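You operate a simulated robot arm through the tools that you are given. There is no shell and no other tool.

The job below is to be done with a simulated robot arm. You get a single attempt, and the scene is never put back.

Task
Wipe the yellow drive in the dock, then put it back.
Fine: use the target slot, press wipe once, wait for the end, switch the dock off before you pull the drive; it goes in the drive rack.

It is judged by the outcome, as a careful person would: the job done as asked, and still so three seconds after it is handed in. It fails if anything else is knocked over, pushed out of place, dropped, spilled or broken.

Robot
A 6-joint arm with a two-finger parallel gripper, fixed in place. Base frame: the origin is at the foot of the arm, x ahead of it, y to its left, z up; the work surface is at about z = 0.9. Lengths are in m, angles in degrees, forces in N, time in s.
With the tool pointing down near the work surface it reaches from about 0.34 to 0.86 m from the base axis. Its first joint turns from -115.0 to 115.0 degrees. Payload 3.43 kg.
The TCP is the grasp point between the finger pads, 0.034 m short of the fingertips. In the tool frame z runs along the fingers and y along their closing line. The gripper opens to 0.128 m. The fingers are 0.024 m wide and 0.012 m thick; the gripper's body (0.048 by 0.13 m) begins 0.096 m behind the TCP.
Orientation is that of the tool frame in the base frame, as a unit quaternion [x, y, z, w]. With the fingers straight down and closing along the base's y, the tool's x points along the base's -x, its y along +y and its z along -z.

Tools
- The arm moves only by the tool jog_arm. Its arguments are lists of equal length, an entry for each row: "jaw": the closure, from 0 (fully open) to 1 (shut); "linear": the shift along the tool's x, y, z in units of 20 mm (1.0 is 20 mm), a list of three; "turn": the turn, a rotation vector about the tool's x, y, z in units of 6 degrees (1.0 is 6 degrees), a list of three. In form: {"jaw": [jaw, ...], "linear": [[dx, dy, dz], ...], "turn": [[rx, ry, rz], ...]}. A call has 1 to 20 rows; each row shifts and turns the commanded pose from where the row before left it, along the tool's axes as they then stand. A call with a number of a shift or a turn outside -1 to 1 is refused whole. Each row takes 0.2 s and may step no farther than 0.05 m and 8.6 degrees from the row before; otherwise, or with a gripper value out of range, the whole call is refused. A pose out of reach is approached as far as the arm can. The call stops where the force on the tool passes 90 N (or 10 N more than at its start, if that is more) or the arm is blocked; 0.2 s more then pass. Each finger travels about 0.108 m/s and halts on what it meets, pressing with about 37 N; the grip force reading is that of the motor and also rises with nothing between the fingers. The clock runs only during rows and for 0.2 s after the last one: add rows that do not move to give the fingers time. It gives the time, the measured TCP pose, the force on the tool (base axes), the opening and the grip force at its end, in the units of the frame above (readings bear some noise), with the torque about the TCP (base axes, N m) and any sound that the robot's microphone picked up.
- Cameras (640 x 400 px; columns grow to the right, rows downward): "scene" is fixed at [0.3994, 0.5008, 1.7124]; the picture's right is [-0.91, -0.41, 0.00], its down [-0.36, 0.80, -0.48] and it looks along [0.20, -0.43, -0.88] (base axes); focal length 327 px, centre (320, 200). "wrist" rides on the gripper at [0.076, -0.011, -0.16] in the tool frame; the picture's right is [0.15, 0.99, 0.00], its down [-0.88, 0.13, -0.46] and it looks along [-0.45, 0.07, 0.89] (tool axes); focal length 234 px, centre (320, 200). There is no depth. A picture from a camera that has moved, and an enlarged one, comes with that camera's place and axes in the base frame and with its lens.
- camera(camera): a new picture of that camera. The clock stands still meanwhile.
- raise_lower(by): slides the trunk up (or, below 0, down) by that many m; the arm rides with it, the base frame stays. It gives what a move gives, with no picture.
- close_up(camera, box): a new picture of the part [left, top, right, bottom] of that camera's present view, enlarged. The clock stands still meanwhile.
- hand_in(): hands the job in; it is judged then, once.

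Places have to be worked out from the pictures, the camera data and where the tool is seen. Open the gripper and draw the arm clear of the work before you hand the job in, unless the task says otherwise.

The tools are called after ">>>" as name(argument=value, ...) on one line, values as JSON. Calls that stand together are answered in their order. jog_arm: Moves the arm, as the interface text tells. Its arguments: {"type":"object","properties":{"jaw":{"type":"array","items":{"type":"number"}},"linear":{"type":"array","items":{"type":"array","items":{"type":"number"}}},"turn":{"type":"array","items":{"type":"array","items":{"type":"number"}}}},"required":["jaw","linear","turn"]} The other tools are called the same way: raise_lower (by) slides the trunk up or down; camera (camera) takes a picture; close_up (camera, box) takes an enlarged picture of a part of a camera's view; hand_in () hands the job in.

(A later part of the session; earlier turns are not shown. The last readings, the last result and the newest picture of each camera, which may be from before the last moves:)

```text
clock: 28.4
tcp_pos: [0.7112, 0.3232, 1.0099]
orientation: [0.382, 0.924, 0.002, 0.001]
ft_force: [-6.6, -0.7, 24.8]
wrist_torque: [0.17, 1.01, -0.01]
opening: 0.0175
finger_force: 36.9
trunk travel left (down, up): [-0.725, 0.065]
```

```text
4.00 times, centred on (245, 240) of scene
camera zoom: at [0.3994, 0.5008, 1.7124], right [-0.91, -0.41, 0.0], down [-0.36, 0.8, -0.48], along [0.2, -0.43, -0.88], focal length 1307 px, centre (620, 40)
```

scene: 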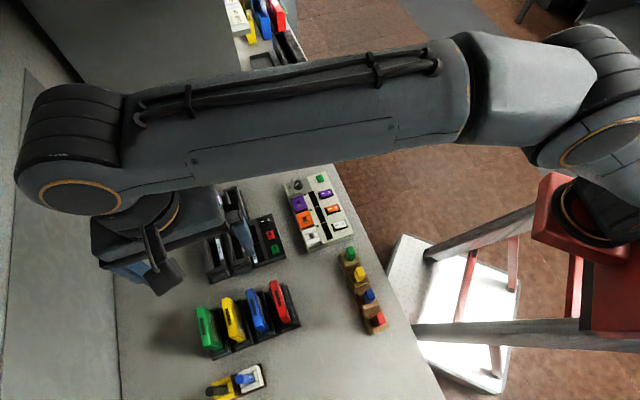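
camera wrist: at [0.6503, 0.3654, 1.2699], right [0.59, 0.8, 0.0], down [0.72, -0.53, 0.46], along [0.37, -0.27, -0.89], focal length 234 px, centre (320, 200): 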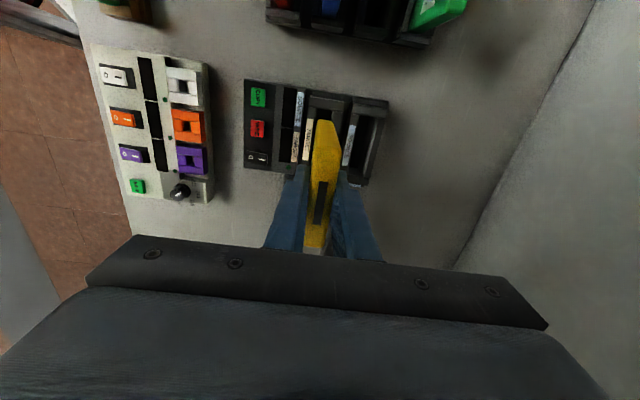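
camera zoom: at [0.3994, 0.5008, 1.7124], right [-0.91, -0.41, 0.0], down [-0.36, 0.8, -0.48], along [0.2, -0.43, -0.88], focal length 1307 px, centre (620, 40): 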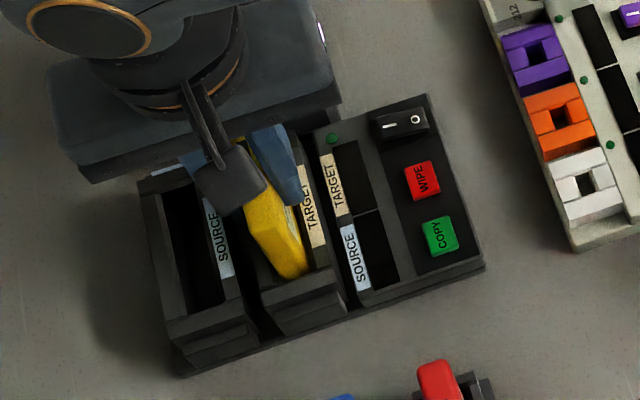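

Contact has grown to 25 N with the TCP at z ≈ 1.010. I press a little more to see whether the drive is at the bottom or at a connector.

>>> jog_arm(jaw=[1, 1], linear=[[0, 0, 0.05], [0, 0, 0.05]], turn=[[0, 0, 0], [0, 0, 0]])

```text
clock: 29.0
tcp_pos: [0.7118, 0.3222, 1.0095]
orientation: [0.381, 0.925, 0.002, 0.002]
ft_force: [-3.3, 3.4, 38.3]
wrist_torque: [-0.21, 0.16, -0.02]
opening: 0.0175
finger_force: 36.9
trunk travel left (down, up): [-0.725, 0.065]
```

The torque has vanished and the force rises against a hard stop, so the drive is seated flat on the slot's bottom. I relieve the load and open the jaws.

>>> jog_arm(jaw=[1, 1, 0.9, 0.75, 0.65, 0.65, 0.65], linear=[[0, 0, -0.08], [0, 0, -0.06], [0, 0, 0], [0, 0, 0], [0, 0, 0], [0, 0, 0], [0, 0, 0]], turn=[[0, 0, 0], [0, 0, 0], [0, 0, 0], [0, 0, 0], [0, 0, 0], [0, 0, 0], [0, 0, 0]])

>>> close_up(camera="wrist", box=[240, 70, 400, 240])

```text
clock: 30.6
tcp_pos: [0.7124, 0.3226, 1.0069]
orientation: [0.382, 0.924, 0.001, 0.0]
ft_force: [0.1, 0.6, 0.1]
wrist_torque: [-0.02, 0.02, 0.0]
opening: 0.0449
finger_force: 0.0
trunk travel left (down, up): [-0.725, 0.065]
```

```text
2.35 times, centred on (320, 155) of wrist
camera zoom: at [0.6513, 0.3672, 1.1668], right [0.59, 0.8, 0.0], down [0.72, -0.53, 0.46], along [0.37, -0.27, -0.89], focal length 551 px, centre (320, 306)
```

zoom: 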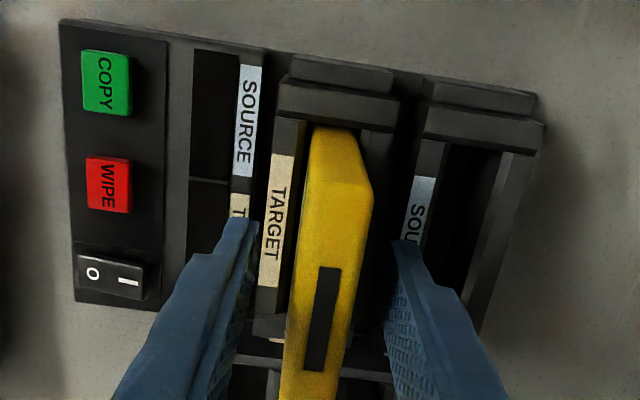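

The drive stands on its own in the TARGET slot. Next I raise the gripper clear, shift over the panel with the jaws about 38 mm apart, and put one finger above the rocker's I end.

>>> jog_arm(jaw=[0.65, 0.65, 0.65, 0.65, 0.65, 0.65, 0.7, 0.7, 0.7, 0.7, 0.7, 0.7, 0.7], linear=[[0, 0, -0.5], [0, 0, -1], [0, 0, -1], [0, 0, -1], [0, 0, -1], [0, 0, -1], [0, 0, -0.7], [-0.4, -1, 0], [-0.4, -1, 0], [-0.4, -1, 0], [-0.4, -1, 0], [-0.4, -1, 0], [0, -0.15, 0]], turn=[[0, 0, 0], [0, 0, 0], [0, 0, 0], [0, 0, 0], [0, 0, 0], [0, 0, 0], [0, 0, 0], [0, 0, 0], [0, 0, 0], [0, 0, 0], [0, 0, 0], [0, 0, 0], [0, 0, 0]])

>>> camera(camera="wrist")

>>> close_up(camera="scene", box=[195, 170, 315, 290])

```text
clock: 33.4
tcp_pos: [0.6672, 0.2198, 1.1314]
orientation: [0.382, 0.924, 0.001, 0.0]
ft_force: [0.4, -0.7, 0.5]
wrist_torque: [0.03, 0.02, -0.03]
opening: 0.0382
finger_force: 0.1
trunk travel left (down, up): [-0.725, 0.065]
```

```text
taken
camera wrist: at [0.6066, 0.2654, 1.2914], right [0.59, 0.8, 0.0], down [0.72, -0.53, 0.46], along [0.37, -0.27, -0.89], focal length 234 px, centre (320, 200)
```

wrist: 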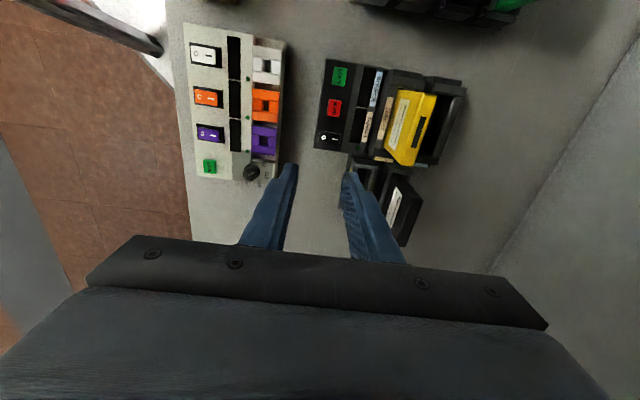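

```text
3.33 times, centred on (255, 230) of scene
camera zoom: at [0.3994, 0.5008, 1.7124], right [-0.91, -0.41, 0.0], down [-0.36, 0.8, -0.48], along [0.2, -0.43, -0.88], focal length 1090 px, centre (537, 100)
```

zoom: 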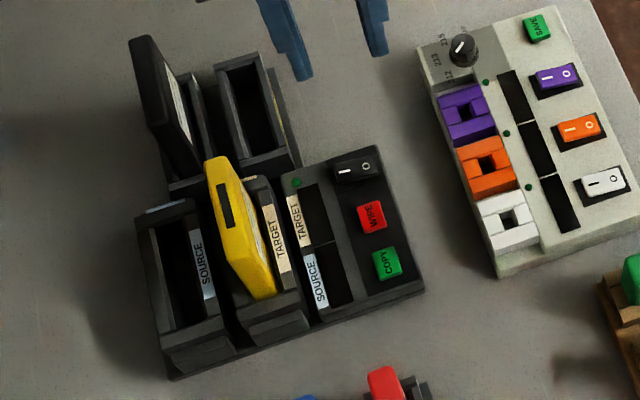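

The yellow drive stands correctly in TARGET. I'll zoom in on the panel from here to place the rocker relative to the fingers.

>>> close_up(camera="wrist", box=[300, 110, 380, 170])

>>> close_up(camera="wrist", box=[230, 40, 430, 240])

```text
6.67 times, centred on (340, 140) of wrist
camera zoom: at [0.6066, 0.2654, 1.2914], right [0.59, 0.8, 0.0], down [0.72, -0.53, 0.46], along [0.37, -0.27, -0.89], focal length 1561 px, centre (187, 600)
```

zoom: 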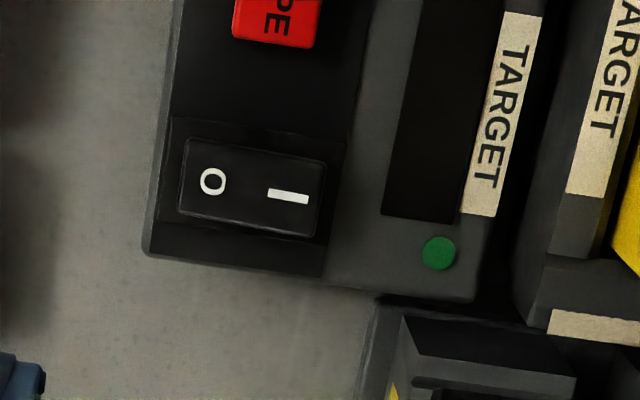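

```text
2.00 times, centred on (330, 140) of wrist
camera zoom: at [0.6066, 0.2654, 1.2914], right [0.59, 0.8, 0.0], down [0.72, -0.53, 0.46], along [0.37, -0.27, -0.89], focal length 468 px, centre (300, 320)
```

zoom: 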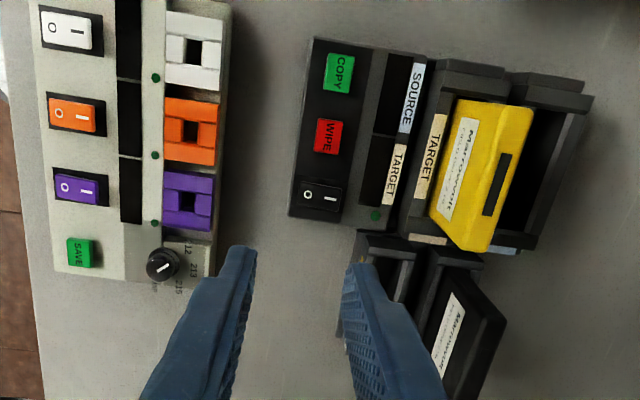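

The rocker's I mark sits at (u, v, z) ≈ (-0.316, 0.6505, 0.943), and the finger on the +v side would land at v ≈ 0.652. I descend to about 13 mm above it and check.

>>> jog_arm(jaw=[0.7, 0.7, 0.7, 0.7, 0.7, 0.7, 0.7, 0.7], linear=[[0.03, 0.05, 0.8], [0, 0, 1], [0, 0, 1], [0, 0, 1], [0, 0, 1], [0, 0, 1], [0, 0, 1], [0, 0, 0.2]], turn=[[0, 0, 0], [0, 0, 0], [0, 0, 0], [0, 0, 0], [0, 0, 0], [0, 0, 0], [0, 0, 0], [0, 0, 0]])

>>> close_up(camera="scene", box=[235, 190, 315, 270])

>>> close_up(camera="wrist", box=[260, 100, 420, 240])

```text
clock: 35.2
tcp_pos: [0.6688, 0.2233, 0.9936]
orientation: [0.382, 0.924, 0.0, 0.0]
ft_force: [-0.4, -0.8, -0.6]
wrist_torque: [0.0, 0.03, 0.02]
opening: 0.0384
finger_force: 0.1
trunk travel left (down, up): [-0.725, 0.065]
```

```text
5.00 times, centred on (275, 230) of scene
camera zoom: at [0.3994, 0.5008, 1.7124], right [-0.91, -0.41, 0.0], down [-0.36, 0.8, -0.48], along [0.2, -0.43, -0.88], focal length 1634 px, centre (545, 50)
```

zoom: 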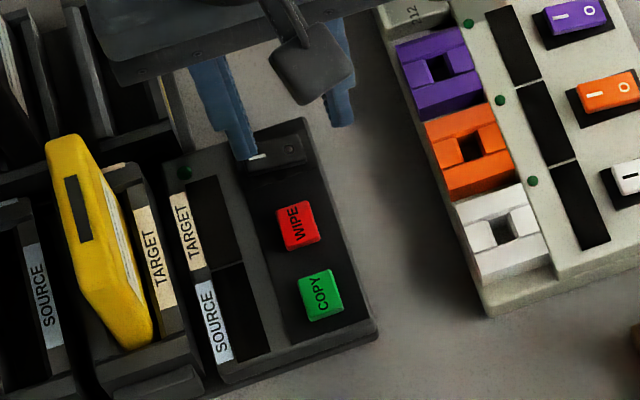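

```text
2.86 times, centred on (340, 170) of wrist
camera zoom: at [0.6066, 0.2673, 1.1536], right [0.59, 0.8, 0.0], down [0.71, -0.53, 0.46], along [0.37, -0.27, -0.89], focal length 669 px, centre (263, 286)
```

zoom: 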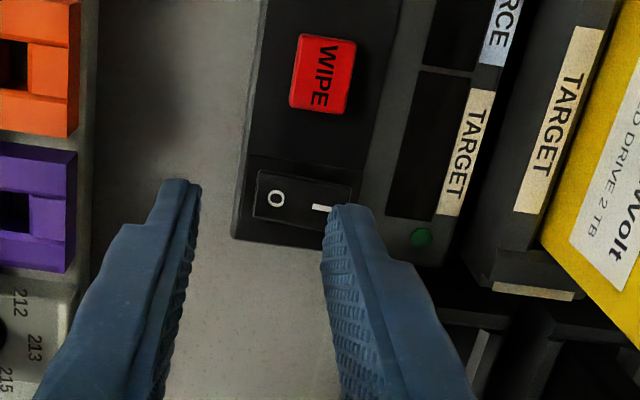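

The +v finger is above the I end, about 2 mm further out than I want. I shift it -2.4 mm in v and go down in small steps.

>>> jog_arm(jaw=[0.7, 0.7, 0.7, 0.7, 0.7, 0.7], linear=[[0, -0.12, 0], [0, 0, 0.1], [0, 0, 0.1], [0, 0, 0.1], [0, 0, 0.1], [0, 0, 0.1]], turn=[[0, 0, 0], [0, 0, 0], [0, 0, 0], [0, 0, 0], [0, 0, 0], [0, 0, 0]])

>>> close_up(camera="wrist", box=[260, 100, 420, 240])

```text
clock: 36.6
tcp_pos: [0.6669, 0.2198, 0.9829]
orientation: [0.382, 0.924, 0.001, 0.0]
ft_force: [0.0, -0.4, -0.6]
wrist_torque: [0.02, -0.02, 0.0]
opening: 0.0384
finger_force: 0.1
trunk travel left (down, up): [-0.725, 0.065]
```

```text
2.86 times, centred on (340, 170) of wrist
camera zoom: at [0.605, 0.2649, 1.1423], right [0.59, 0.8, 0.0], down [0.72, -0.53, 0.46], along [0.37, -0.27, -0.89], focal length 669 px, centre (263, 286)
```

zoom: 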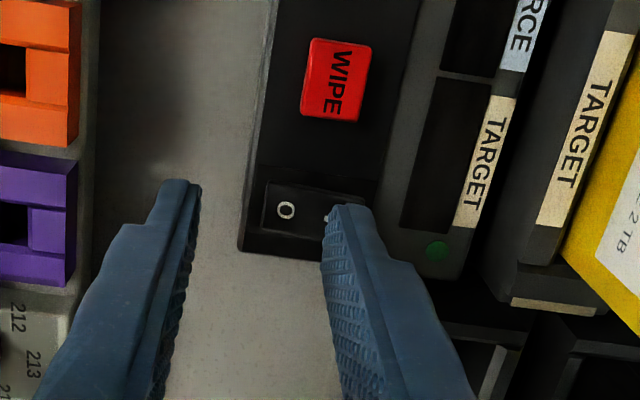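

The fingertip now covers the I end. I step down toward contact.

>>> jog_arm(jaw=[0.7, 0.7, 0.7], linear=[[0, 0, 0.1], [0, 0, 0.1], [0, 0, 0.1]], turn=[[0, 0, 0], [0, 0, 0], [0, 0, 0]])

```text
clock: 37.4
tcp_pos: [0.666, 0.2196, 0.9779]
orientation: [0.382, 0.924, 0.001, 0.0]
ft_force: [0.9, 0.3, 1.2]
wrist_torque: [0.01, -0.05, 0.01]
opening: 0.0385
finger_force: 0.1
trunk travel left (down, up): [-0.725, 0.065]
```

The reading hints at first touch with the tip near z 0.944. I continue in small steps.

>>> jog_arm(jaw=[0.7, 0.7], linear=[[0, 0, 0.1], [0, 0, 0.1]], turn=[[0, 0, 0], [0, 0, 0]])

>>> close_up(camera="scene", box=[235, 190, 315, 270])

```text
clock: 38.0
tcp_pos: [0.6662, 0.2206, 0.9737]
orientation: [0.382, 0.924, 0.001, 0.002]
ft_force: [-2.3, 0.5, 13.6]
wrist_torque: [0.27, -0.05, 0.07]
opening: 0.038
finger_force: 0.1
trunk travel left (down, up): [-0.725, 0.065]
```

```text
5.00 times, centred on (275, 230) of scene
camera zoom: at [0.3994, 0.5008, 1.7124], right [-0.91, -0.41, 0.0], down [-0.36, 0.8, -0.48], along [0.2, -0.43, -0.88], focal length 1634 px, centre (545, 50)
```

zoom: 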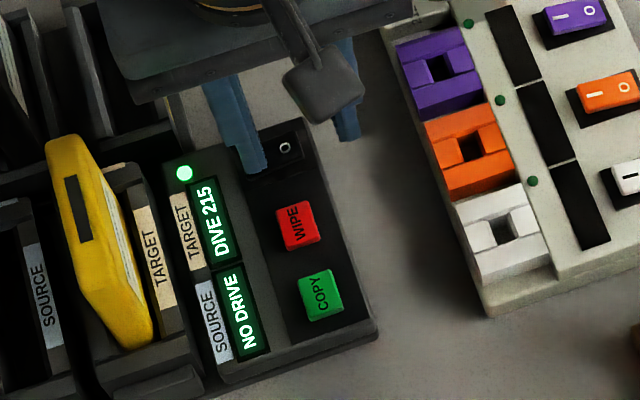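

The switch tipped over: the LED is lit, TARGET shows "DIVE 215" and SOURCE shows "NO DRIVE". I lift off, close the fingers and move above WIPE.

>>> jog_arm(jaw=[0.7, 0.7, 0.7, 0.7, 0.85, 1, 1, 1], linear=[[0, 0, -0.3], [0, 0, -0.7], [0, 0, -1], [0, 0, -1], [0.69, 0.245, 0], [0.69, 0.245, 0], [0.69, 0.245, 0], [0, 0, 0]], turn=[[0, 0, 0], [0, 0, 0], [0, 0, 0], [0, 0, 0], [0, 0, 0], [0, 0, 0], [0, 0, 0], [0, 0, 0]])

>>> close_up(camera="scene", box=[215, 180, 315, 280])

>>> close_up(camera="wrist", box=[240, 80, 400, 240])

```text
clock: 39.8
tcp_pos: [0.6483, 0.26, 1.0322]
orientation: [0.383, 0.924, 0.001, 0.0]
ft_force: [0.9, -1.1, -0.2]
wrist_torque: [-0.01, -0.01, -0.04]
opening: 0.0001
finger_force: 32.6
trunk travel left (down, up): [-0.725, 0.065]
```

```text
4.00 times, centred on (265, 230) of scene
camera zoom: at [0.3994, 0.5008, 1.7124], right [-0.91, -0.41, 0.0], down [-0.36, 0.8, -0.48], along [0.2, -0.43, -0.88], focal length 1307 px, centre (540, 80)
```

zoom: 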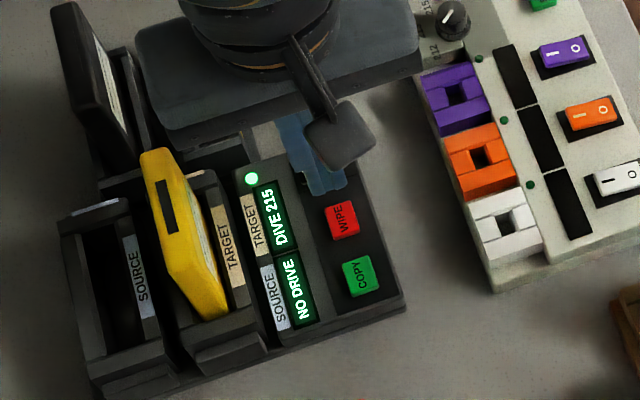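

```text
2.50 times, centred on (320, 160) of wrist
camera zoom: at [0.5874, 0.3053, 1.1918], right [0.59, 0.8, 0.0], down [0.72, -0.53, 0.46], along [0.37, -0.27, -0.89], focal length 585 px, centre (320, 300)
```

zoom: 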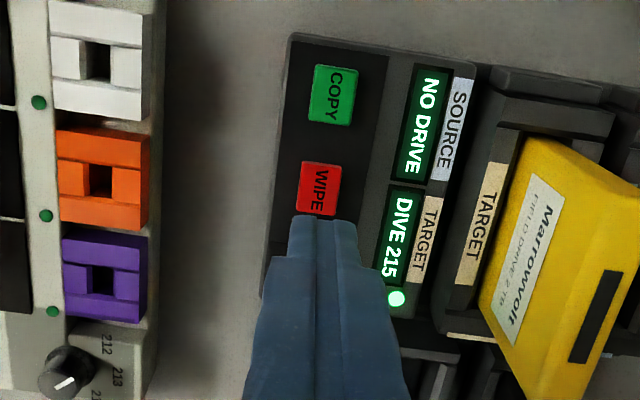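

The dock stays on, and the closed fingertips are centred over WIPE at u = -0.2745, v = 0.642. I descend to just above the button.

>>> jog_arm(jaw=[1, 1, 1, 1], linear=[[0, 0, 0.7], [0, 0, 0.7], [0, 0, 0.7], [0, 0, 0.2]], turn=[[0, 0, 0], [0, 0, 0], [0, 0, 0], [0, 0, 0]])

>>> close_up(camera="wrist", box=[260, 110, 380, 230])

>>> close_up(camera="scene", box=[235, 190, 305, 260])

```text
clock: 40.8
tcp_pos: [0.6486, 0.2602, 0.9874]
orientation: [0.382, 0.924, 0.001, 0.0]
ft_force: [-0.2, -0.4, 0.2]
wrist_torque: [0.01, -0.02, 0.01]
opening: 0.0
finger_force: 33.1
trunk travel left (down, up): [-0.725, 0.065]
```

```text
3.33 times, centred on (320, 170) of wrist
camera zoom: at [0.5871, 0.3051, 1.147], right [0.59, 0.8, 0.0], down [0.72, -0.53, 0.46], along [0.37, -0.27, -0.89], focal length 781 px, centre (320, 300)
```

zoom: 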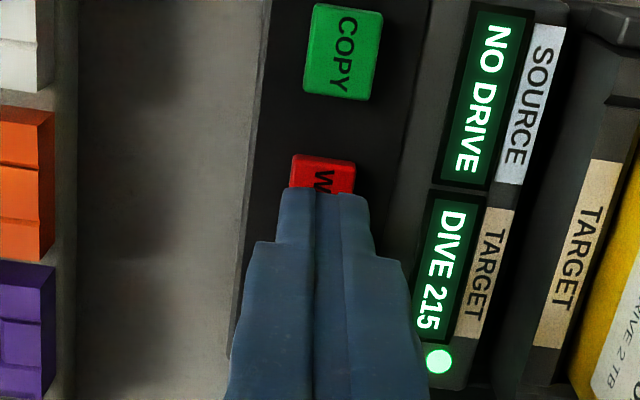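

```text
5.71 times, centred on (270, 225) of scene
camera zoom: at [0.3994, 0.5008, 1.7124], right [-0.91, -0.41, 0.0], down [-0.36, 0.8, -0.48], along [0.2, -0.43, -0.88], focal length 1868 px, centre (606, 57)
```

zoom: 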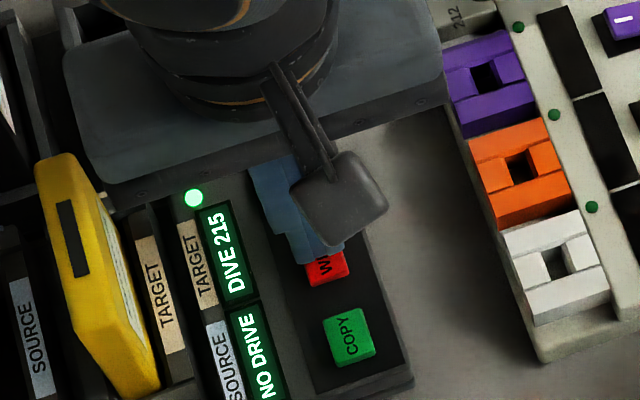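

The fingertips are over WIPE and about 15 mm above it. I approach in 2 mm steps.

>>> jog_arm(jaw=[1, 1, 1, 1, 1, 1], linear=[[0, 0, 0.1], [0, 0, 0.1], [0, 0, 0.1], [0, 0, 0.1], [0, 0, 0.1], [0, 0, 0.1]], turn=[[0, 0, 0], [0, 0, 0], [0, 0, 0], [0, 0, 0], [0, 0, 0], [0, 0, 0]])

```text
clock: 42.2
tcp_pos: [0.6472, 0.2589, 0.9738]
orientation: [0.382, 0.924, 0.001, 0.001]
ft_force: [0.4, -0.4, 0.7]
wrist_torque: [0.01, -0.02, -0.03]
opening: 0.0001
finger_force: 33.2
trunk travel left (down, up): [-0.725, 0.065]
```

There is no contact yet with the tip near z 0.940. I go on in small steps.

>>> jog_arm(jaw=[1, 1], linear=[[0, 0, 0.1], [0, 0, 0.1]], turn=[[0, 0, 0], [0, 0, 0]])

>>> close_up(camera="scene", box=[235, 190, 305, 260])

```text
clock: 42.8
tcp_pos: [0.6483, 0.2591, 0.9709]
orientation: [0.382, 0.924, 0.001, 0.001]
ft_force: [-2.6, -0.6, 8.9]
wrist_torque: [-0.02, 0.09, 0.02]
opening: 0.0
finger_force: 33.0
trunk travel left (down, up): [-0.725, 0.065]
heard: click
```

```text
5.71 times, centred on (270, 225) of scene
camera zoom: at [0.3994, 0.5008, 1.7124], right [-0.91, -0.41, 0.0], down [-0.36, 0.8, -0.48], along [0.2, -0.43, -0.88], focal length 1868 px, centre (606, 57)
```

zoom: 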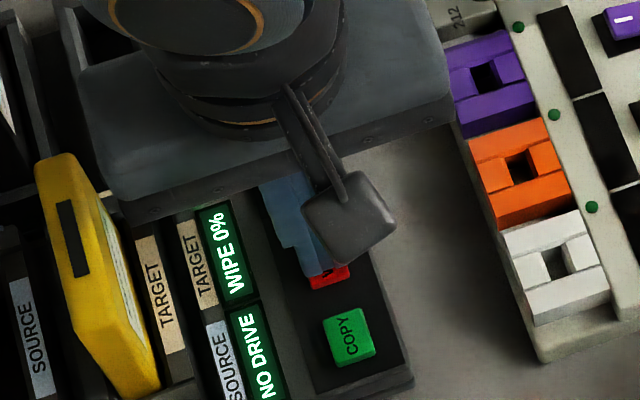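

I heard a click and the display shows "WIPE 0%", so the press registered. I lift straight off once and wait above.

>>> jog_arm(jaw=[1, 1, 1, 1, 1, 1, 1, 1], linear=[[0, 0, -0.5], [0, 0, -1], [0, 0, -1], [0, 0, -1], [0, 0, -0.5], [0, 0, 0], [0, 0, 0], [0, 0, 0]], turn=[[0, 0, 0], [0, 0, 0], [0, 0, 0], [0, 0, 0], [0, 0, 0], [0, 0, 0], [0, 0, 0], [0, 0, 0]])

>>> close_up(camera="scene", box=[235, 190, 305, 260])

>>> close_up(camera="wrist", box=[240, 60, 420, 240])

```text
clock: 44.6
tcp_pos: [0.647, 0.2614, 1.0505]
orientation: [0.383, 0.924, 0.0, 0.0]
ft_force: [0.3, 0.2, 0.1]
wrist_torque: [-0.01, 0.02, 0.03]
opening: 0.0
finger_force: 32.6
trunk travel left (down, up): [-0.725, 0.065]
```

```text
5.71 times, centred on (270, 225) of scene
camera zoom: at [0.3994, 0.5008, 1.7124], right [-0.91, -0.41, 0.0], down [-0.36, 0.8, -0.48], along [0.2, -0.43, -0.88], focal length 1868 px, centre (606, 57)
```

zoom: 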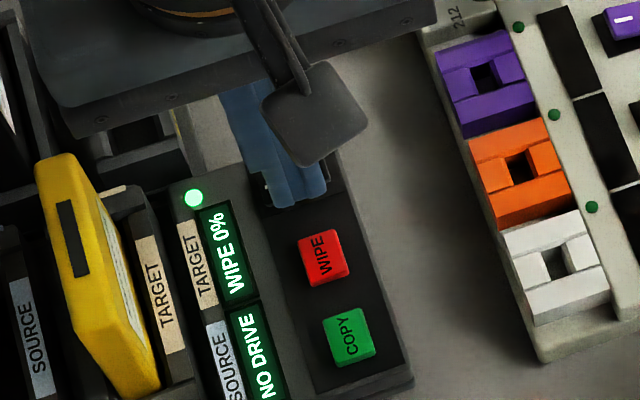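

```text
2.22 times, centred on (330, 150) of wrist
camera zoom: at [0.5861, 0.3061, 1.2097], right [0.59, 0.8, 0.0], down [0.72, -0.53, 0.46], along [0.37, -0.27, -0.89], focal length 520 px, centre (298, 311)
```

zoom: 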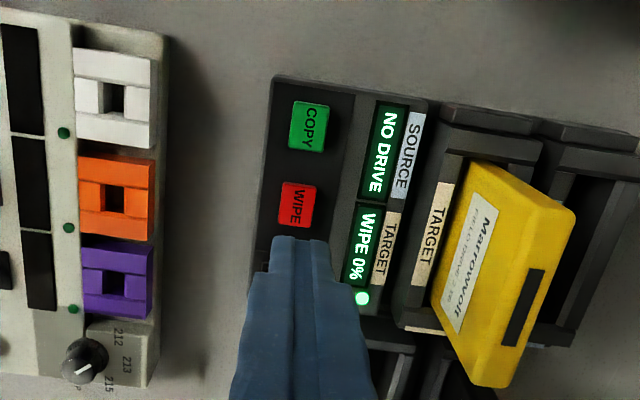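

The wipe is running and still shows 0%. I wait, and meanwhile move with closed fingers to hover above the rocker's O end.

>>> jog_arm(jaw=[1, 1, 1, 1, 1, 1, 1, 1, 1, 1, 1, 1, 1, 1, 1, 1, 1, 1, 1, 1], linear=[[-0.71, -0.31, 0], [-0.71, -0.31, 0], [-0.71, -0.31, 0], [0, 0, 0], [0, 0, 0], [0, 0, 0], [0, 0, 0], [0, 0, 0], [0, 0, 0], [0, 0, 0], [0, 0, 0], [0, 0, 0], [0, 0, 0], [0, 0, 0], [0, 0, 0], [0, 0, 0], [0, 0, 0], [0, 0, 0], [0, 0, 0], [0, 0, 0]], turn=[[0, 0, 0], [0, 0, 0], [0, 0, 0], [0, 0, 0], [0, 0, 0], [0, 0, 0], [0, 0, 0], [0, 0, 0], [0, 0, 0], [0, 0, 0], [0, 0, 0], [0, 0, 0], [0, 0, 0], [0, 0, 0], [0, 0, 0], [0, 0, 0], [0, 0, 0], [0, 0, 0], [0, 0, 0], [0, 0, 0]])

>>> close_up(camera="scene", box=[235, 190, 305, 260])

>>> close_up(camera="wrist", box=[260, 80, 400, 220])

```text
clock: 48.8
tcp_pos: [0.6644, 0.2166, 1.0529]
orientation: [0.382, 0.924, 0.001, 0.0]
ft_force: [-0.2, 0.0, 0.6]
wrist_torque: [0.02, 0.01, 0.02]
opening: 0.0
finger_force: 32.9
trunk travel left (down, up): [-0.725, 0.065]
```

```text
5.71 times, centred on (270, 225) of scene
camera zoom: at [0.3994, 0.5008, 1.7124], right [-0.91, -0.41, 0.0], down [-0.36, 0.8, -0.48], along [0.2, -0.43, -0.88], focal length 1868 px, centre (606, 57)
```

zoom: 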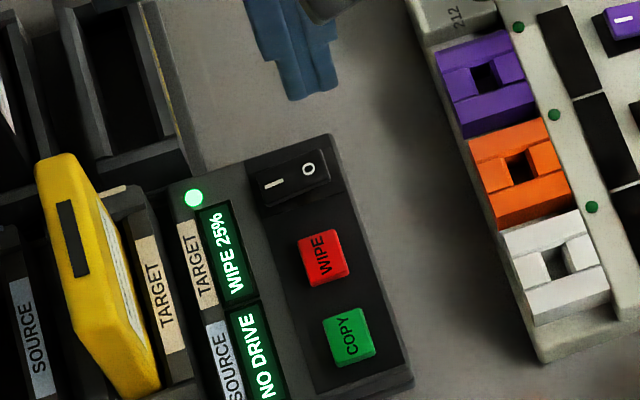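

```text
2.86 times, centred on (330, 150) of wrist
camera zoom: at [0.6039, 0.2622, 1.2122], right [0.59, 0.8, 0.0], down [0.72, -0.53, 0.46], along [0.37, -0.27, -0.89], focal length 669 px, centre (291, 343)
```

zoom: 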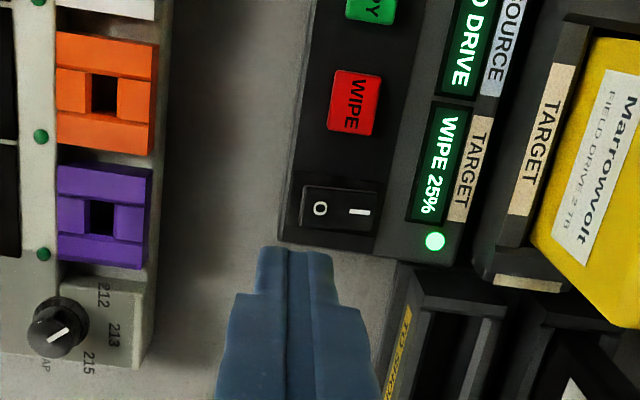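

The display reads "WIPE 25%" about 6 s after the press. I keep waiting without moving, and meanwhile look at the label on the two-slot holder.

>>> jog_arm(jaw=[1, 1, 1, 1, 1, 1, 1, 1, 1, 1, 1, 1, 1, 1, 1, 1, 1, 1, 1, 1], linear=[[0, 0, 0], [0, 0, 0], [0, 0, 0], [0, 0, 0], [0, 0, 0], [0, 0, 0], [0, 0, 0], [0, 0, 0], [0, 0, 0], [0, 0, 0], [0, 0, 0], [0, 0, 0], [0, 0, 0], [0, 0, 0], [0, 0, 0], [0, 0, 0], [0, 0, 0], [0, 0, 0], [0, 0, 0], [0, 0, 0]], turn=[[0, 0, 0], [0, 0, 0], [0, 0, 0], [0, 0, 0], [0, 0, 0], [0, 0, 0], [0, 0, 0], [0, 0, 0], [0, 0, 0], [0, 0, 0], [0, 0, 0], [0, 0, 0], [0, 0, 0], [0, 0, 0], [0, 0, 0], [0, 0, 0], [0, 0, 0], [0, 0, 0], [0, 0, 0], [0, 0, 0]])

>>> close_up(camera="wrist", box=[330, 160, 430, 240])

>>> close_up(camera="scene", box=[195, 170, 305, 270])

```text
clock: 53.0
tcp_pos: [0.6646, 0.2182, 1.0521]
orientation: [0.382, 0.924, 0.0, 0.001]
ft_force: [0.0, 0.2, -0.7]
wrist_torque: [-0.01, -0.03, -0.04]
opening: 0.0
finger_force: 32.6
trunk travel left (down, up): [-0.725, 0.065]
```

```text
5.00 times, centred on (380, 200) of wrist
camera zoom: at [0.6039, 0.2622, 1.2122], right [0.59, 0.8, 0.0], down [0.72, -0.53, 0.46], along [0.37, -0.27, -0.89], focal length 1171 px, centre (20, 200)
```

zoom: 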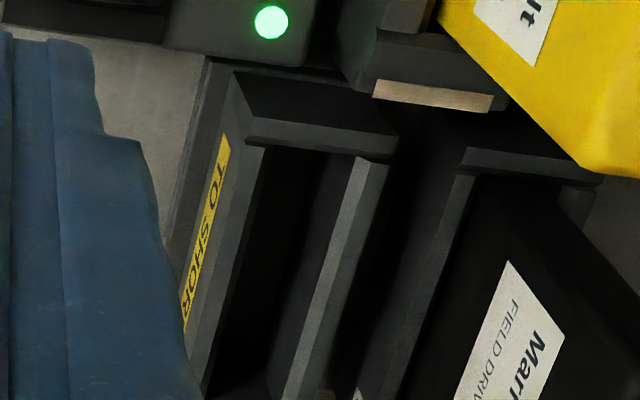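

```text
4.00 times, centred on (250, 220) of scene
camera zoom: at [0.3994, 0.5008, 1.7124], right [-0.91, -0.41, 0.0], down [-0.36, 0.8, -0.48], along [0.2, -0.43, -0.88], focal length 1307 px, centre (600, 120)
```

zoom: 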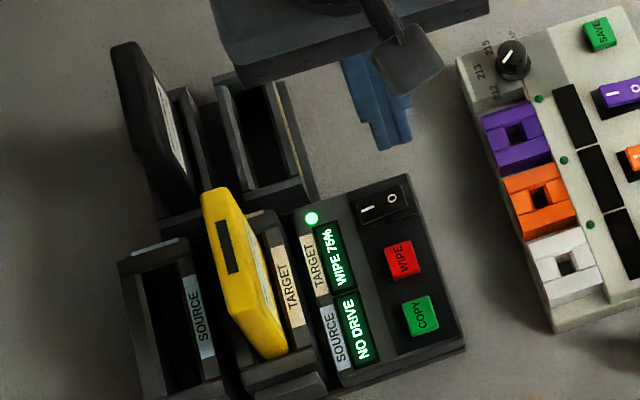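

The two-slot holder is marked "TO SHORE", so the four-slot one is the drive rack. The wipe shows 75%, and I keep waiting.

>>> jog_arm(jaw=[1, 1, 1, 1, 1, 1, 1, 1, 1, 1, 1, 1, 1, 1, 1, 1, 1, 1, 1, 1], linear=[[0, 0, 0], [0, 0, 0], [0, 0, 0], [0, 0, 0], [0, 0, 0], [0, 0, 0], [0, 0, 0], [0, 0, 0], [0, 0, 0], [0, 0, 0], [0, 0, 0], [0, 0, 0], [0, 0, 0], [0, 0, 0], [0, 0, 0], [0, 0, 0], [0, 0, 0], [0, 0, 0], [0, 0, 0], [0, 0, 0]], turn=[[0, 0, 0], [0, 0, 0], [0, 0, 0], [0, 0, 0], [0, 0, 0], [0, 0, 0], [0, 0, 0], [0, 0, 0], [0, 0, 0], [0, 0, 0], [0, 0, 0], [0, 0, 0], [0, 0, 0], [0, 0, 0], [0, 0, 0], [0, 0, 0], [0, 0, 0], [0, 0, 0], [0, 0, 0], [0, 0, 0]])

>>> close_up(camera="scene", box=[235, 190, 305, 260])

```text
clock: 57.2
tcp_pos: [0.6648, 0.2176, 1.0523]
orientation: [0.381, 0.924, 0.001, 0.0]
ft_force: [-0.9, 0.0, 0.0]
wrist_torque: [-0.01, 0.0, -0.01]
opening: 0.0
finger_force: 33.1
trunk travel left (down, up): [-0.725, 0.065]
```

```text
5.71 times, centred on (270, 225) of scene
camera zoom: at [0.3994, 0.5008, 1.7124], right [-0.91, -0.41, 0.0], down [-0.36, 0.8, -0.48], along [0.2, -0.43, -0.88], focal length 1868 px, centre (606, 57)
```

zoom: 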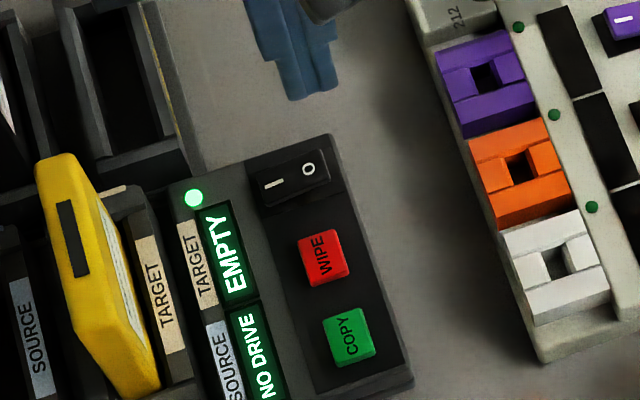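

The display reads "EMPTY", so the wipe has finished. The closed fingertips hover over the O end at u = -0.316, v = 0.624. I descend to just above it.

>>> jog_arm(jaw=[1, 1, 1, 1, 1], linear=[[0, 0.02, 0.8], [0, 0, 0.8], [0, 0, 0.8], [0, 0, 0.5], [0, 0, 0.2]], turn=[[0, 0, 0], [0, 0, 0], [0, 0, 0], [0, 0, 0], [0, 0, 0]])

>>> close_up(camera="wrist", box=[260, 110, 400, 240])

>>> close_up(camera="scene", box=[235, 190, 305, 260])

```text
clock: 58.4
tcp_pos: [0.664, 0.216, 0.9879]
orientation: [0.382, 0.924, 0.0, 0.001]
ft_force: [0.4, -0.3, -0.9]
wrist_torque: [-0.02, -0.02, 0.03]
opening: 0.0001
finger_force: 33.0
trunk travel left (down, up): [-0.725, 0.065]
```

```text
3.08 times, centred on (330, 175) of wrist
camera zoom: at [0.6034, 0.2613, 1.148], right [0.59, 0.8, 0.0], down [0.72, -0.53, 0.46], along [0.37, -0.27, -0.89], focal length 720 px, centre (289, 277)
```

zoom: 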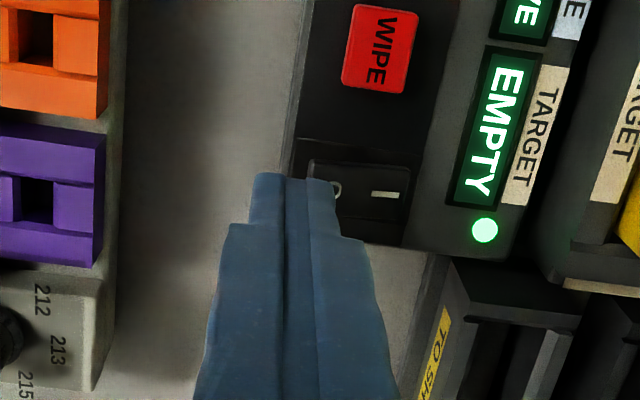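

```text
5.71 times, centred on (270, 225) of scene
camera zoom: at [0.3994, 0.5008, 1.7124], right [-0.91, -0.41, 0.0], down [-0.36, 0.8, -0.48], along [0.2, -0.43, -0.88], focal length 1868 px, centre (606, 57)
```

zoom: 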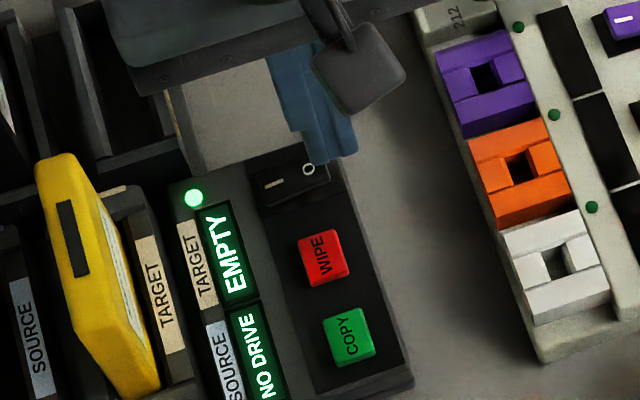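

The fingertips sit over the O end and clear of everything else. I step down to press it.

>>> jog_arm(jaw=[1, 1, 1, 1], linear=[[0, 0.06, 0.1], [0, 0, 0.1], [0, 0, 0.1], [0, 0, 0.1]], turn=[[0, 0, 0], [0, 0, 0], [0, 0, 0], [0, 0, 0]])

```text
clock: 59.4
tcp_pos: [0.6667, 0.2175, 0.9796]
orientation: [0.382, 0.924, 0.001, 0.001]
ft_force: [-0.2, 0.4, 0.9]
wrist_torque: [0.01, 0.03, 0.0]
opening: 0.0
finger_force: 33.1
trunk travel left (down, up): [-0.725, 0.065]
```

The tip is near z 0.946, about where contact begins. I continue with small steps.

>>> jog_arm(jaw=[1, 1, 1], linear=[[0, 0, 0.1], [0, 0, 0.1], [0, 0, 0.1]], turn=[[0, 0, 0], [0, 0, 0], [0, 0, 0]])

>>> close_up(camera="scene", box=[235, 190, 305, 260])

```text
clock: 60.2
tcp_pos: [0.6673, 0.2167, 0.976]
orientation: [0.382, 0.924, 0.001, 0.0]
ft_force: [0.5, -0.3, 0.2]
wrist_torque: [0.01, -0.01, -0.02]
opening: 0.0002
finger_force: 32.6
trunk travel left (down, up): [-0.725, 0.065]
```

```text
5.71 times, centred on (270, 225) of scene
camera zoom: at [0.3994, 0.5008, 1.7124], right [-0.91, -0.41, 0.0], down [-0.36, 0.8, -0.48], along [0.2, -0.43, -0.88], focal length 1868 px, centre (606, 57)
```

zoom: 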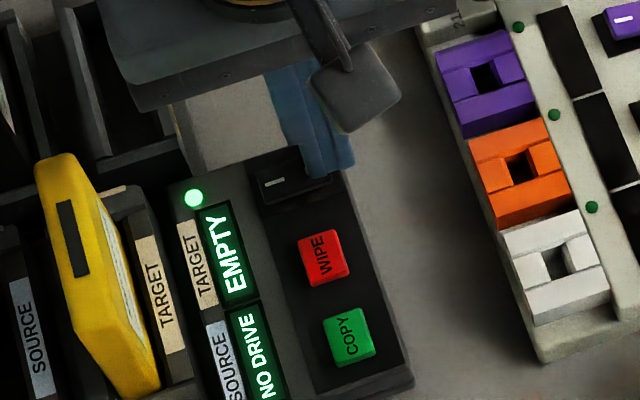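

It is still lit and there is no force yet. I go 4 mm further.

>>> jog_arm(jaw=[1, 1], linear=[[0, 0, 0.1], [0, 0, 0.1]], turn=[[0, 0, 0], [0, 0, 0]])

>>> close_up(camera="scene", box=[235, 190, 305, 260])

```text
clock: 60.8
tcp_pos: [0.6671, 0.2176, 0.9731]
orientation: [0.382, 0.924, 0.001, 0.002]
ft_force: [-0.7, 1.6, 15.4]
wrist_torque: [0.16, -0.03, 0.02]
opening: 0.0
finger_force: 32.7
trunk travel left (down, up): [-0.725, 0.065]
```

```text
5.71 times, centred on (270, 225) of scene
camera zoom: at [0.3994, 0.5008, 1.7124], right [-0.91, -0.41, 0.0], down [-0.36, 0.8, -0.48], along [0.2, -0.43, -0.88], focal length 1868 px, centre (606, 57)
```

zoom: 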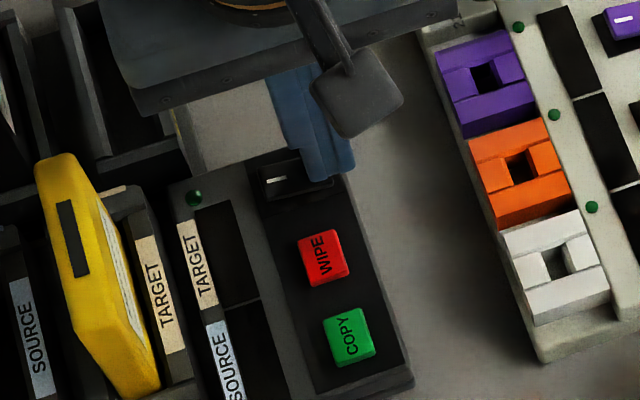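

The LED and displays went dark, so the dock is off. I lift straight up, open the jaws to about 40 mm and move back above the yellow drive in the TARGET slot.

>>> jog_arm(jaw=[1, 1, 1, 1, 1, 1, 1, 1, 0.85, 0.69, 0.69, 0.69, 0.69, 0.69, 0.69], linear=[[0, 0, -0.4], [0, 0, -1], [0, 0, -1], [0, 0, -1], [0, 0, -1], [0, 0, -1], [0, 0, -1], [0, 0, -1], [0.35, 0.88, 0], [0.35, 0.88, 0], [0.35, 0.88, 0], [0.35, 0.88, 0], [0.35, 0.88, 0], [0.35, 0.85, 0], [0, 0, 0]], turn=[[0, 0, 0], [0, 0, 0], [0, 0, 0], [0, 0, 0], [0, 0, 0], [0, 0, 0], [0, 0, 0], [0, 0, 0], [0, 0, 0], [0, 0, 0], [0, 0, 0], [0, 0, 0], [0, 0, 0], [0, 0, 0], [0, 0, 0]])

>>> close_up(camera="wrist", box=[230, 70, 400, 240])

>>> close_up(camera="scene", box=[195, 170, 305, 280])

```text
clock: 64.0
tcp_pos: [0.7124, 0.3223, 1.1176]
orientation: [0.382, 0.924, 0.001, 0.0]
ft_force: [0.8, 0.2, -0.1]
wrist_torque: [0.01, 0.0, -0.03]
opening: 0.0399
finger_force: 0.0
trunk travel left (down, up): [-0.725, 0.065]
```

```text
2.35 times, centred on (315, 155) of wrist
camera zoom: at [0.6509, 0.3666, 1.2774], right [0.59, 0.8, 0.0], down [0.72, -0.53, 0.46], along [0.37, -0.27, -0.89], focal length 551 px, centre (332, 306)
```

zoom: 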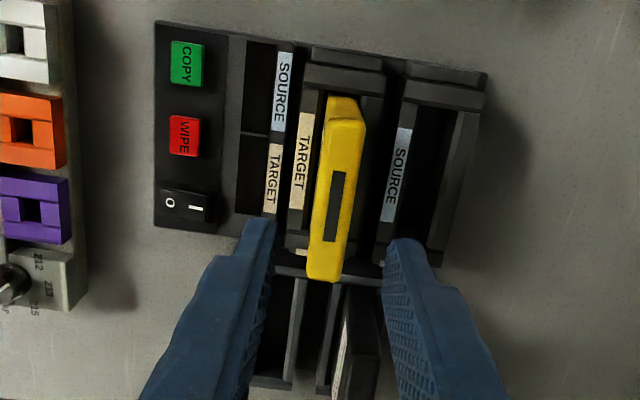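

```text
3.64 times, centred on (250, 225) of scene
camera zoom: at [0.3994, 0.5008, 1.7124], right [-0.91, -0.41, 0.0], down [-0.36, 0.8, -0.48], along [0.2, -0.43, -0.88], focal length 1188 px, centre (574, 109)
```

zoom: 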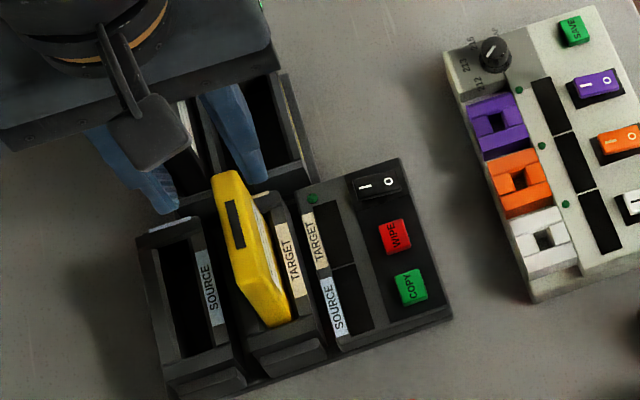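

The dock is off and the drive stands at u ≈ -0.277, v ≈ 0.732, with the fingers centred on it. I descend to the same grip height and close.

>>> jog_arm(jaw=[0.69, 0.69, 0.69, 0.69, 0.69, 0.69, 0.69, 0.69, 0.8, 0.9, 1, 1, 1], linear=[[-0.03, 0, 0.77], [0, 0, 0.77], [0, 0, 0.77], [0, 0, 0.77], [0, 0, 0.77], [0, 0, 0.77], [0, 0, 0.77], [0, 0, 0], [0, 0, 0], [0, 0, 0], [0, 0, 0], [0, 0, 0], [0, 0, 0]], turn=[[0, 0, 0], [0, 0, 0], [0, 0, 0], [0, 0, 0], [0, 0, 0], [0, 0, 0], [0, 0, 0], [0, 0, 0], [0, 0, 0], [0, 0, 0], [0, 0, 0], [0, 0, 0], [0, 0, 0]])

>>> close_up(camera="wrist", box=[230, 70, 400, 260])

```text
clock: 66.8
tcp_pos: [0.7093, 0.3212, 1.0118]
orientation: [0.383, 0.924, 0.0, -0.001]
ft_force: [11.4, 9.2, -1.3]
wrist_torque: [0.55, -0.65, -0.1]
opening: 0.0178
finger_force: 36.7
trunk travel left (down, up): [-0.725, 0.065]
```

```text
2.11 times, centred on (315, 165) of wrist
camera zoom: at [0.6492, 0.3654, 1.1708], right [0.59, 0.8, 0.0], down [0.71, -0.53, 0.46], along [0.37, -0.27, -0.89], focal length 493 px, centre (330, 274)
```

zoom: 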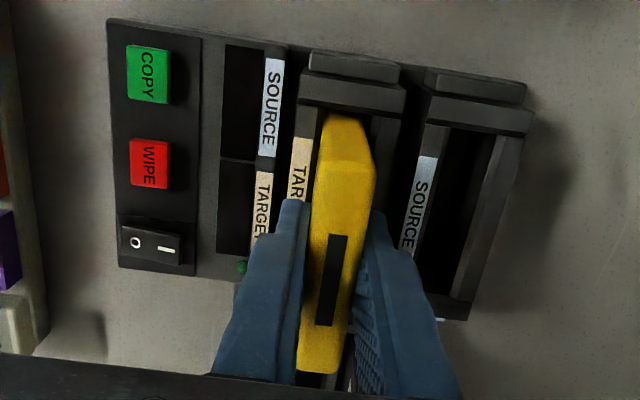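

The drive is gripped at 17.8 mm, but there is about 15 N of sideways load along +v from the slot wall. I ease the tool about 1.2 mm along +v to take that load off before lifting.

>>> jog_arm(jaw=[1, 1], linear=[[0, 0.06, 0], [0, 0, 0]], turn=[[0, 0, 0], [0, 0, 0]])

```text
clock: 67.4
tcp_pos: [0.7109, 0.3204, 1.0109]
orientation: [0.382, 0.924, 0.0, 0.0]
ft_force: [6.1, 2.7, 3.4]
wrist_torque: [0.1, -0.43, -0.04]
opening: 0.0176
finger_force: 37.0
trunk travel left (down, up): [-0.725, 0.065]
```

The side load dropped to about 6 N. One more small nudge should clear it.

>>> jog_arm(jaw=[1, 1], linear=[[-0.02, 0.045, 0], [0, 0, 0]], turn=[[0, 0, 0], [0, 0, 0]])

```text
clock: 68.0
tcp_pos: [0.7111, 0.3209, 1.0114]
orientation: [0.382, 0.924, 0.0, -0.001]
ft_force: [-3.2, -2.3, 7.4]
wrist_torque: [-0.44, 0.08, -0.13]
opening: 0.0176
finger_force: 37.7
trunk travel left (down, up): [-0.725, 0.065]
```

The side load is now small. I lift the drive straight out, slowly at first.

>>> jog_arm(jaw=[1, 1, 1, 1, 1, 1, 1, 1, 1, 1, 1, 1, 1, 1, 1], linear=[[0, 0, -0.1], [0, 0, -0.2], [0, 0, -0.3], [0, 0, -0.4], [0, 0, -0.4], [0, 0, -0.4], [0, 0, -0.5], [0, 0, -0.5], [0, 0, -0.5], [0, 0, -0.5], [0, 0, -0.5], [0, 0, -0.5], [0, 0, -0.4], [0, 0, -0.2], [0, 0, 0]], turn=[[0, 0, 0], [0, 0, 0], [0, 0, 0], [0, 0, 0], [0, 0, 0], [0, 0, 0], [0, 0, 0], [0, 0, 0], [0, 0, 0], [0, 0, 0], [0, 0, 0], [0, 0, 0], [0, 0, 0], [0, 0, 0], [0, 0, 0]])

>>> close_up(camera="wrist", box=[260, 110, 400, 260])

>>> close_up(camera="scene", box=[185, 170, 315, 290])

```text
clock: 71.2
tcp_pos: [0.7105, 0.3228, 1.1185]
orientation: [0.382, 0.924, 0.001, 0.001]
ft_force: [0.4, -0.3, -2.1]
wrist_torque: [0.0, -0.04, -0.01]
opening: 0.0177
finger_force: 37.2
trunk travel left (down, up): [-0.725, 0.065]
```

```text
2.67 times, centred on (330, 185) of wrist
camera zoom: at [0.6499, 0.3675, 1.2779], right [0.59, 0.8, 0.0], down [0.72, -0.53, 0.46], along [0.37, -0.27, -0.89], focal length 624 px, centre (293, 240)
```

zoom: 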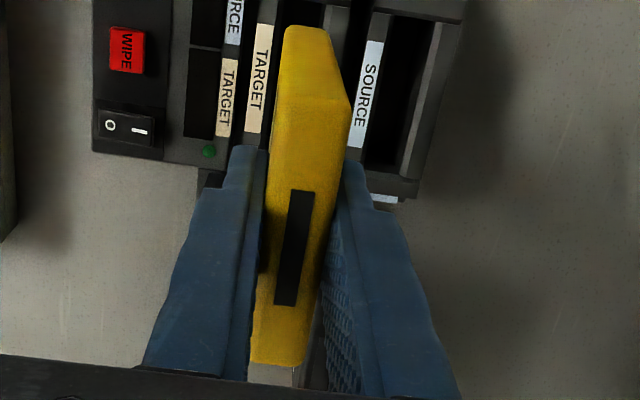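

```text
3.33 times, centred on (250, 230) of scene
camera zoom: at [0.3994, 0.5008, 1.7124], right [-0.91, -0.41, 0.0], down [-0.36, 0.8, -0.48], along [0.2, -0.43, -0.88], focal length 1090 px, centre (553, 100)
```

zoom: 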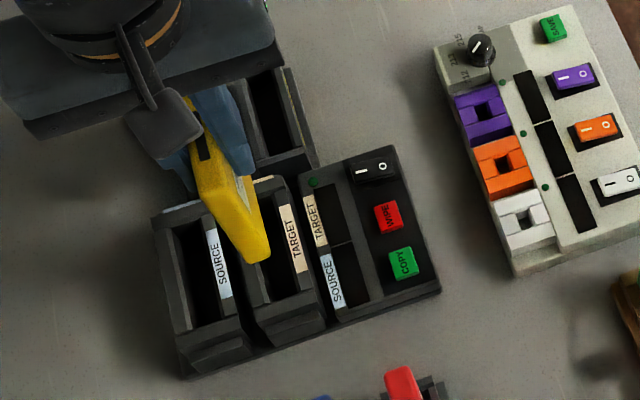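

The drive sits in the hand exactly as before, and the camera pose gives an exact reference. I need +180.3 mm in u and +39.7 mm in v to be back above the yellow drive's rack slot. I shift in v first, then slide along +u between blue and green.

>>> jog_arm(jaw=[1, 1, 1, 1, 1, 1, 1, 1, 1, 1, 1, 1, 1], linear=[[0.7, 0.3973, 0], [0.7, 0.3973, 0], [0.7, 0.3973, 0], [0.7, 0.3973, 0], [0.7, 0.3973, 0], [1, 0, 0], [1, 0, 0], [1, 0, 0], [1, 0, 0], [1, 0, 0], [0.516, 0, 0], [0, 0, 0], [0, 0, 0]], turn=[[0, 0, 0], [0, 0, 0], [0, 0, 0], [0, 0, 0], [0, 0, 0], [0, 0, 0], [0, 0, 0], [0, 0, 0], [0, 0, 0], [0, 0, 0], [0, 0, 0], [0, 0, 0], [0, 0, 0]])

>>> close_up(camera="wrist", box=[280, 80, 380, 160])

>>> close_up(camera="wrist", box=[200, 75, 400, 225])

```text
clock: 74.0
tcp_pos: [0.6124, 0.4767, 1.117]
orientation: [0.382, 0.924, 0.001, 0.0]
ft_force: [-0.5, -0.1, -2.7]
wrist_torque: [0.01, -0.02, 0.0]
opening: 0.0177
finger_force: 37.0
trunk travel left (down, up): [-0.725, 0.065]
```

```text
5.00 times, centred on (330, 120) of wrist
camera zoom: at [0.5515, 0.5215, 1.2768], right [0.59, 0.8, 0.0], down [0.72, -0.53, 0.46], along [0.37, -0.27, -0.89], focal length 1171 px, centre (270, 600)
```

zoom: 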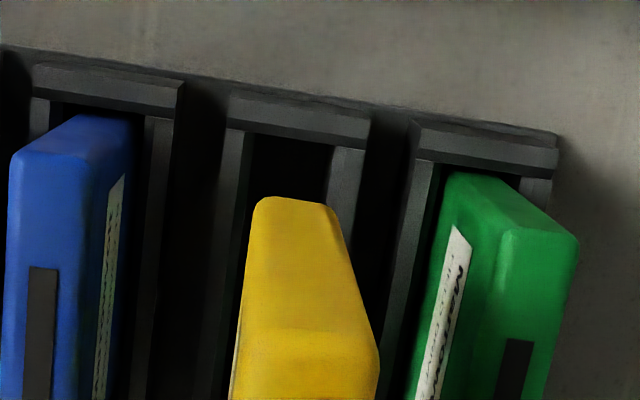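

```text
2.67 times, centred on (300, 150) of wrist
camera zoom: at [0.5515, 0.5215, 1.2768], right [0.59, 0.8, 0.0], down [0.72, -0.53, 0.46], along [0.37, -0.27, -0.89], focal length 624 px, centre (373, 333)
```

zoom: 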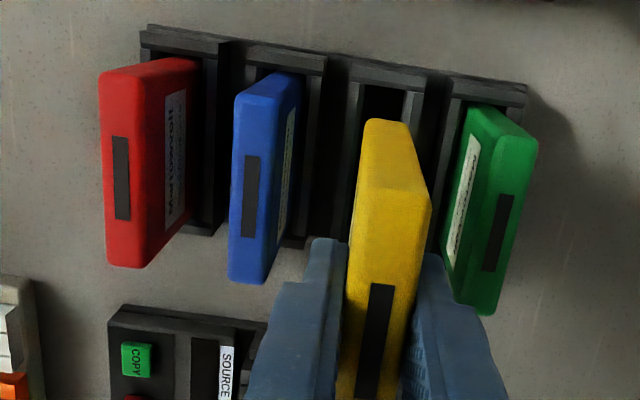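

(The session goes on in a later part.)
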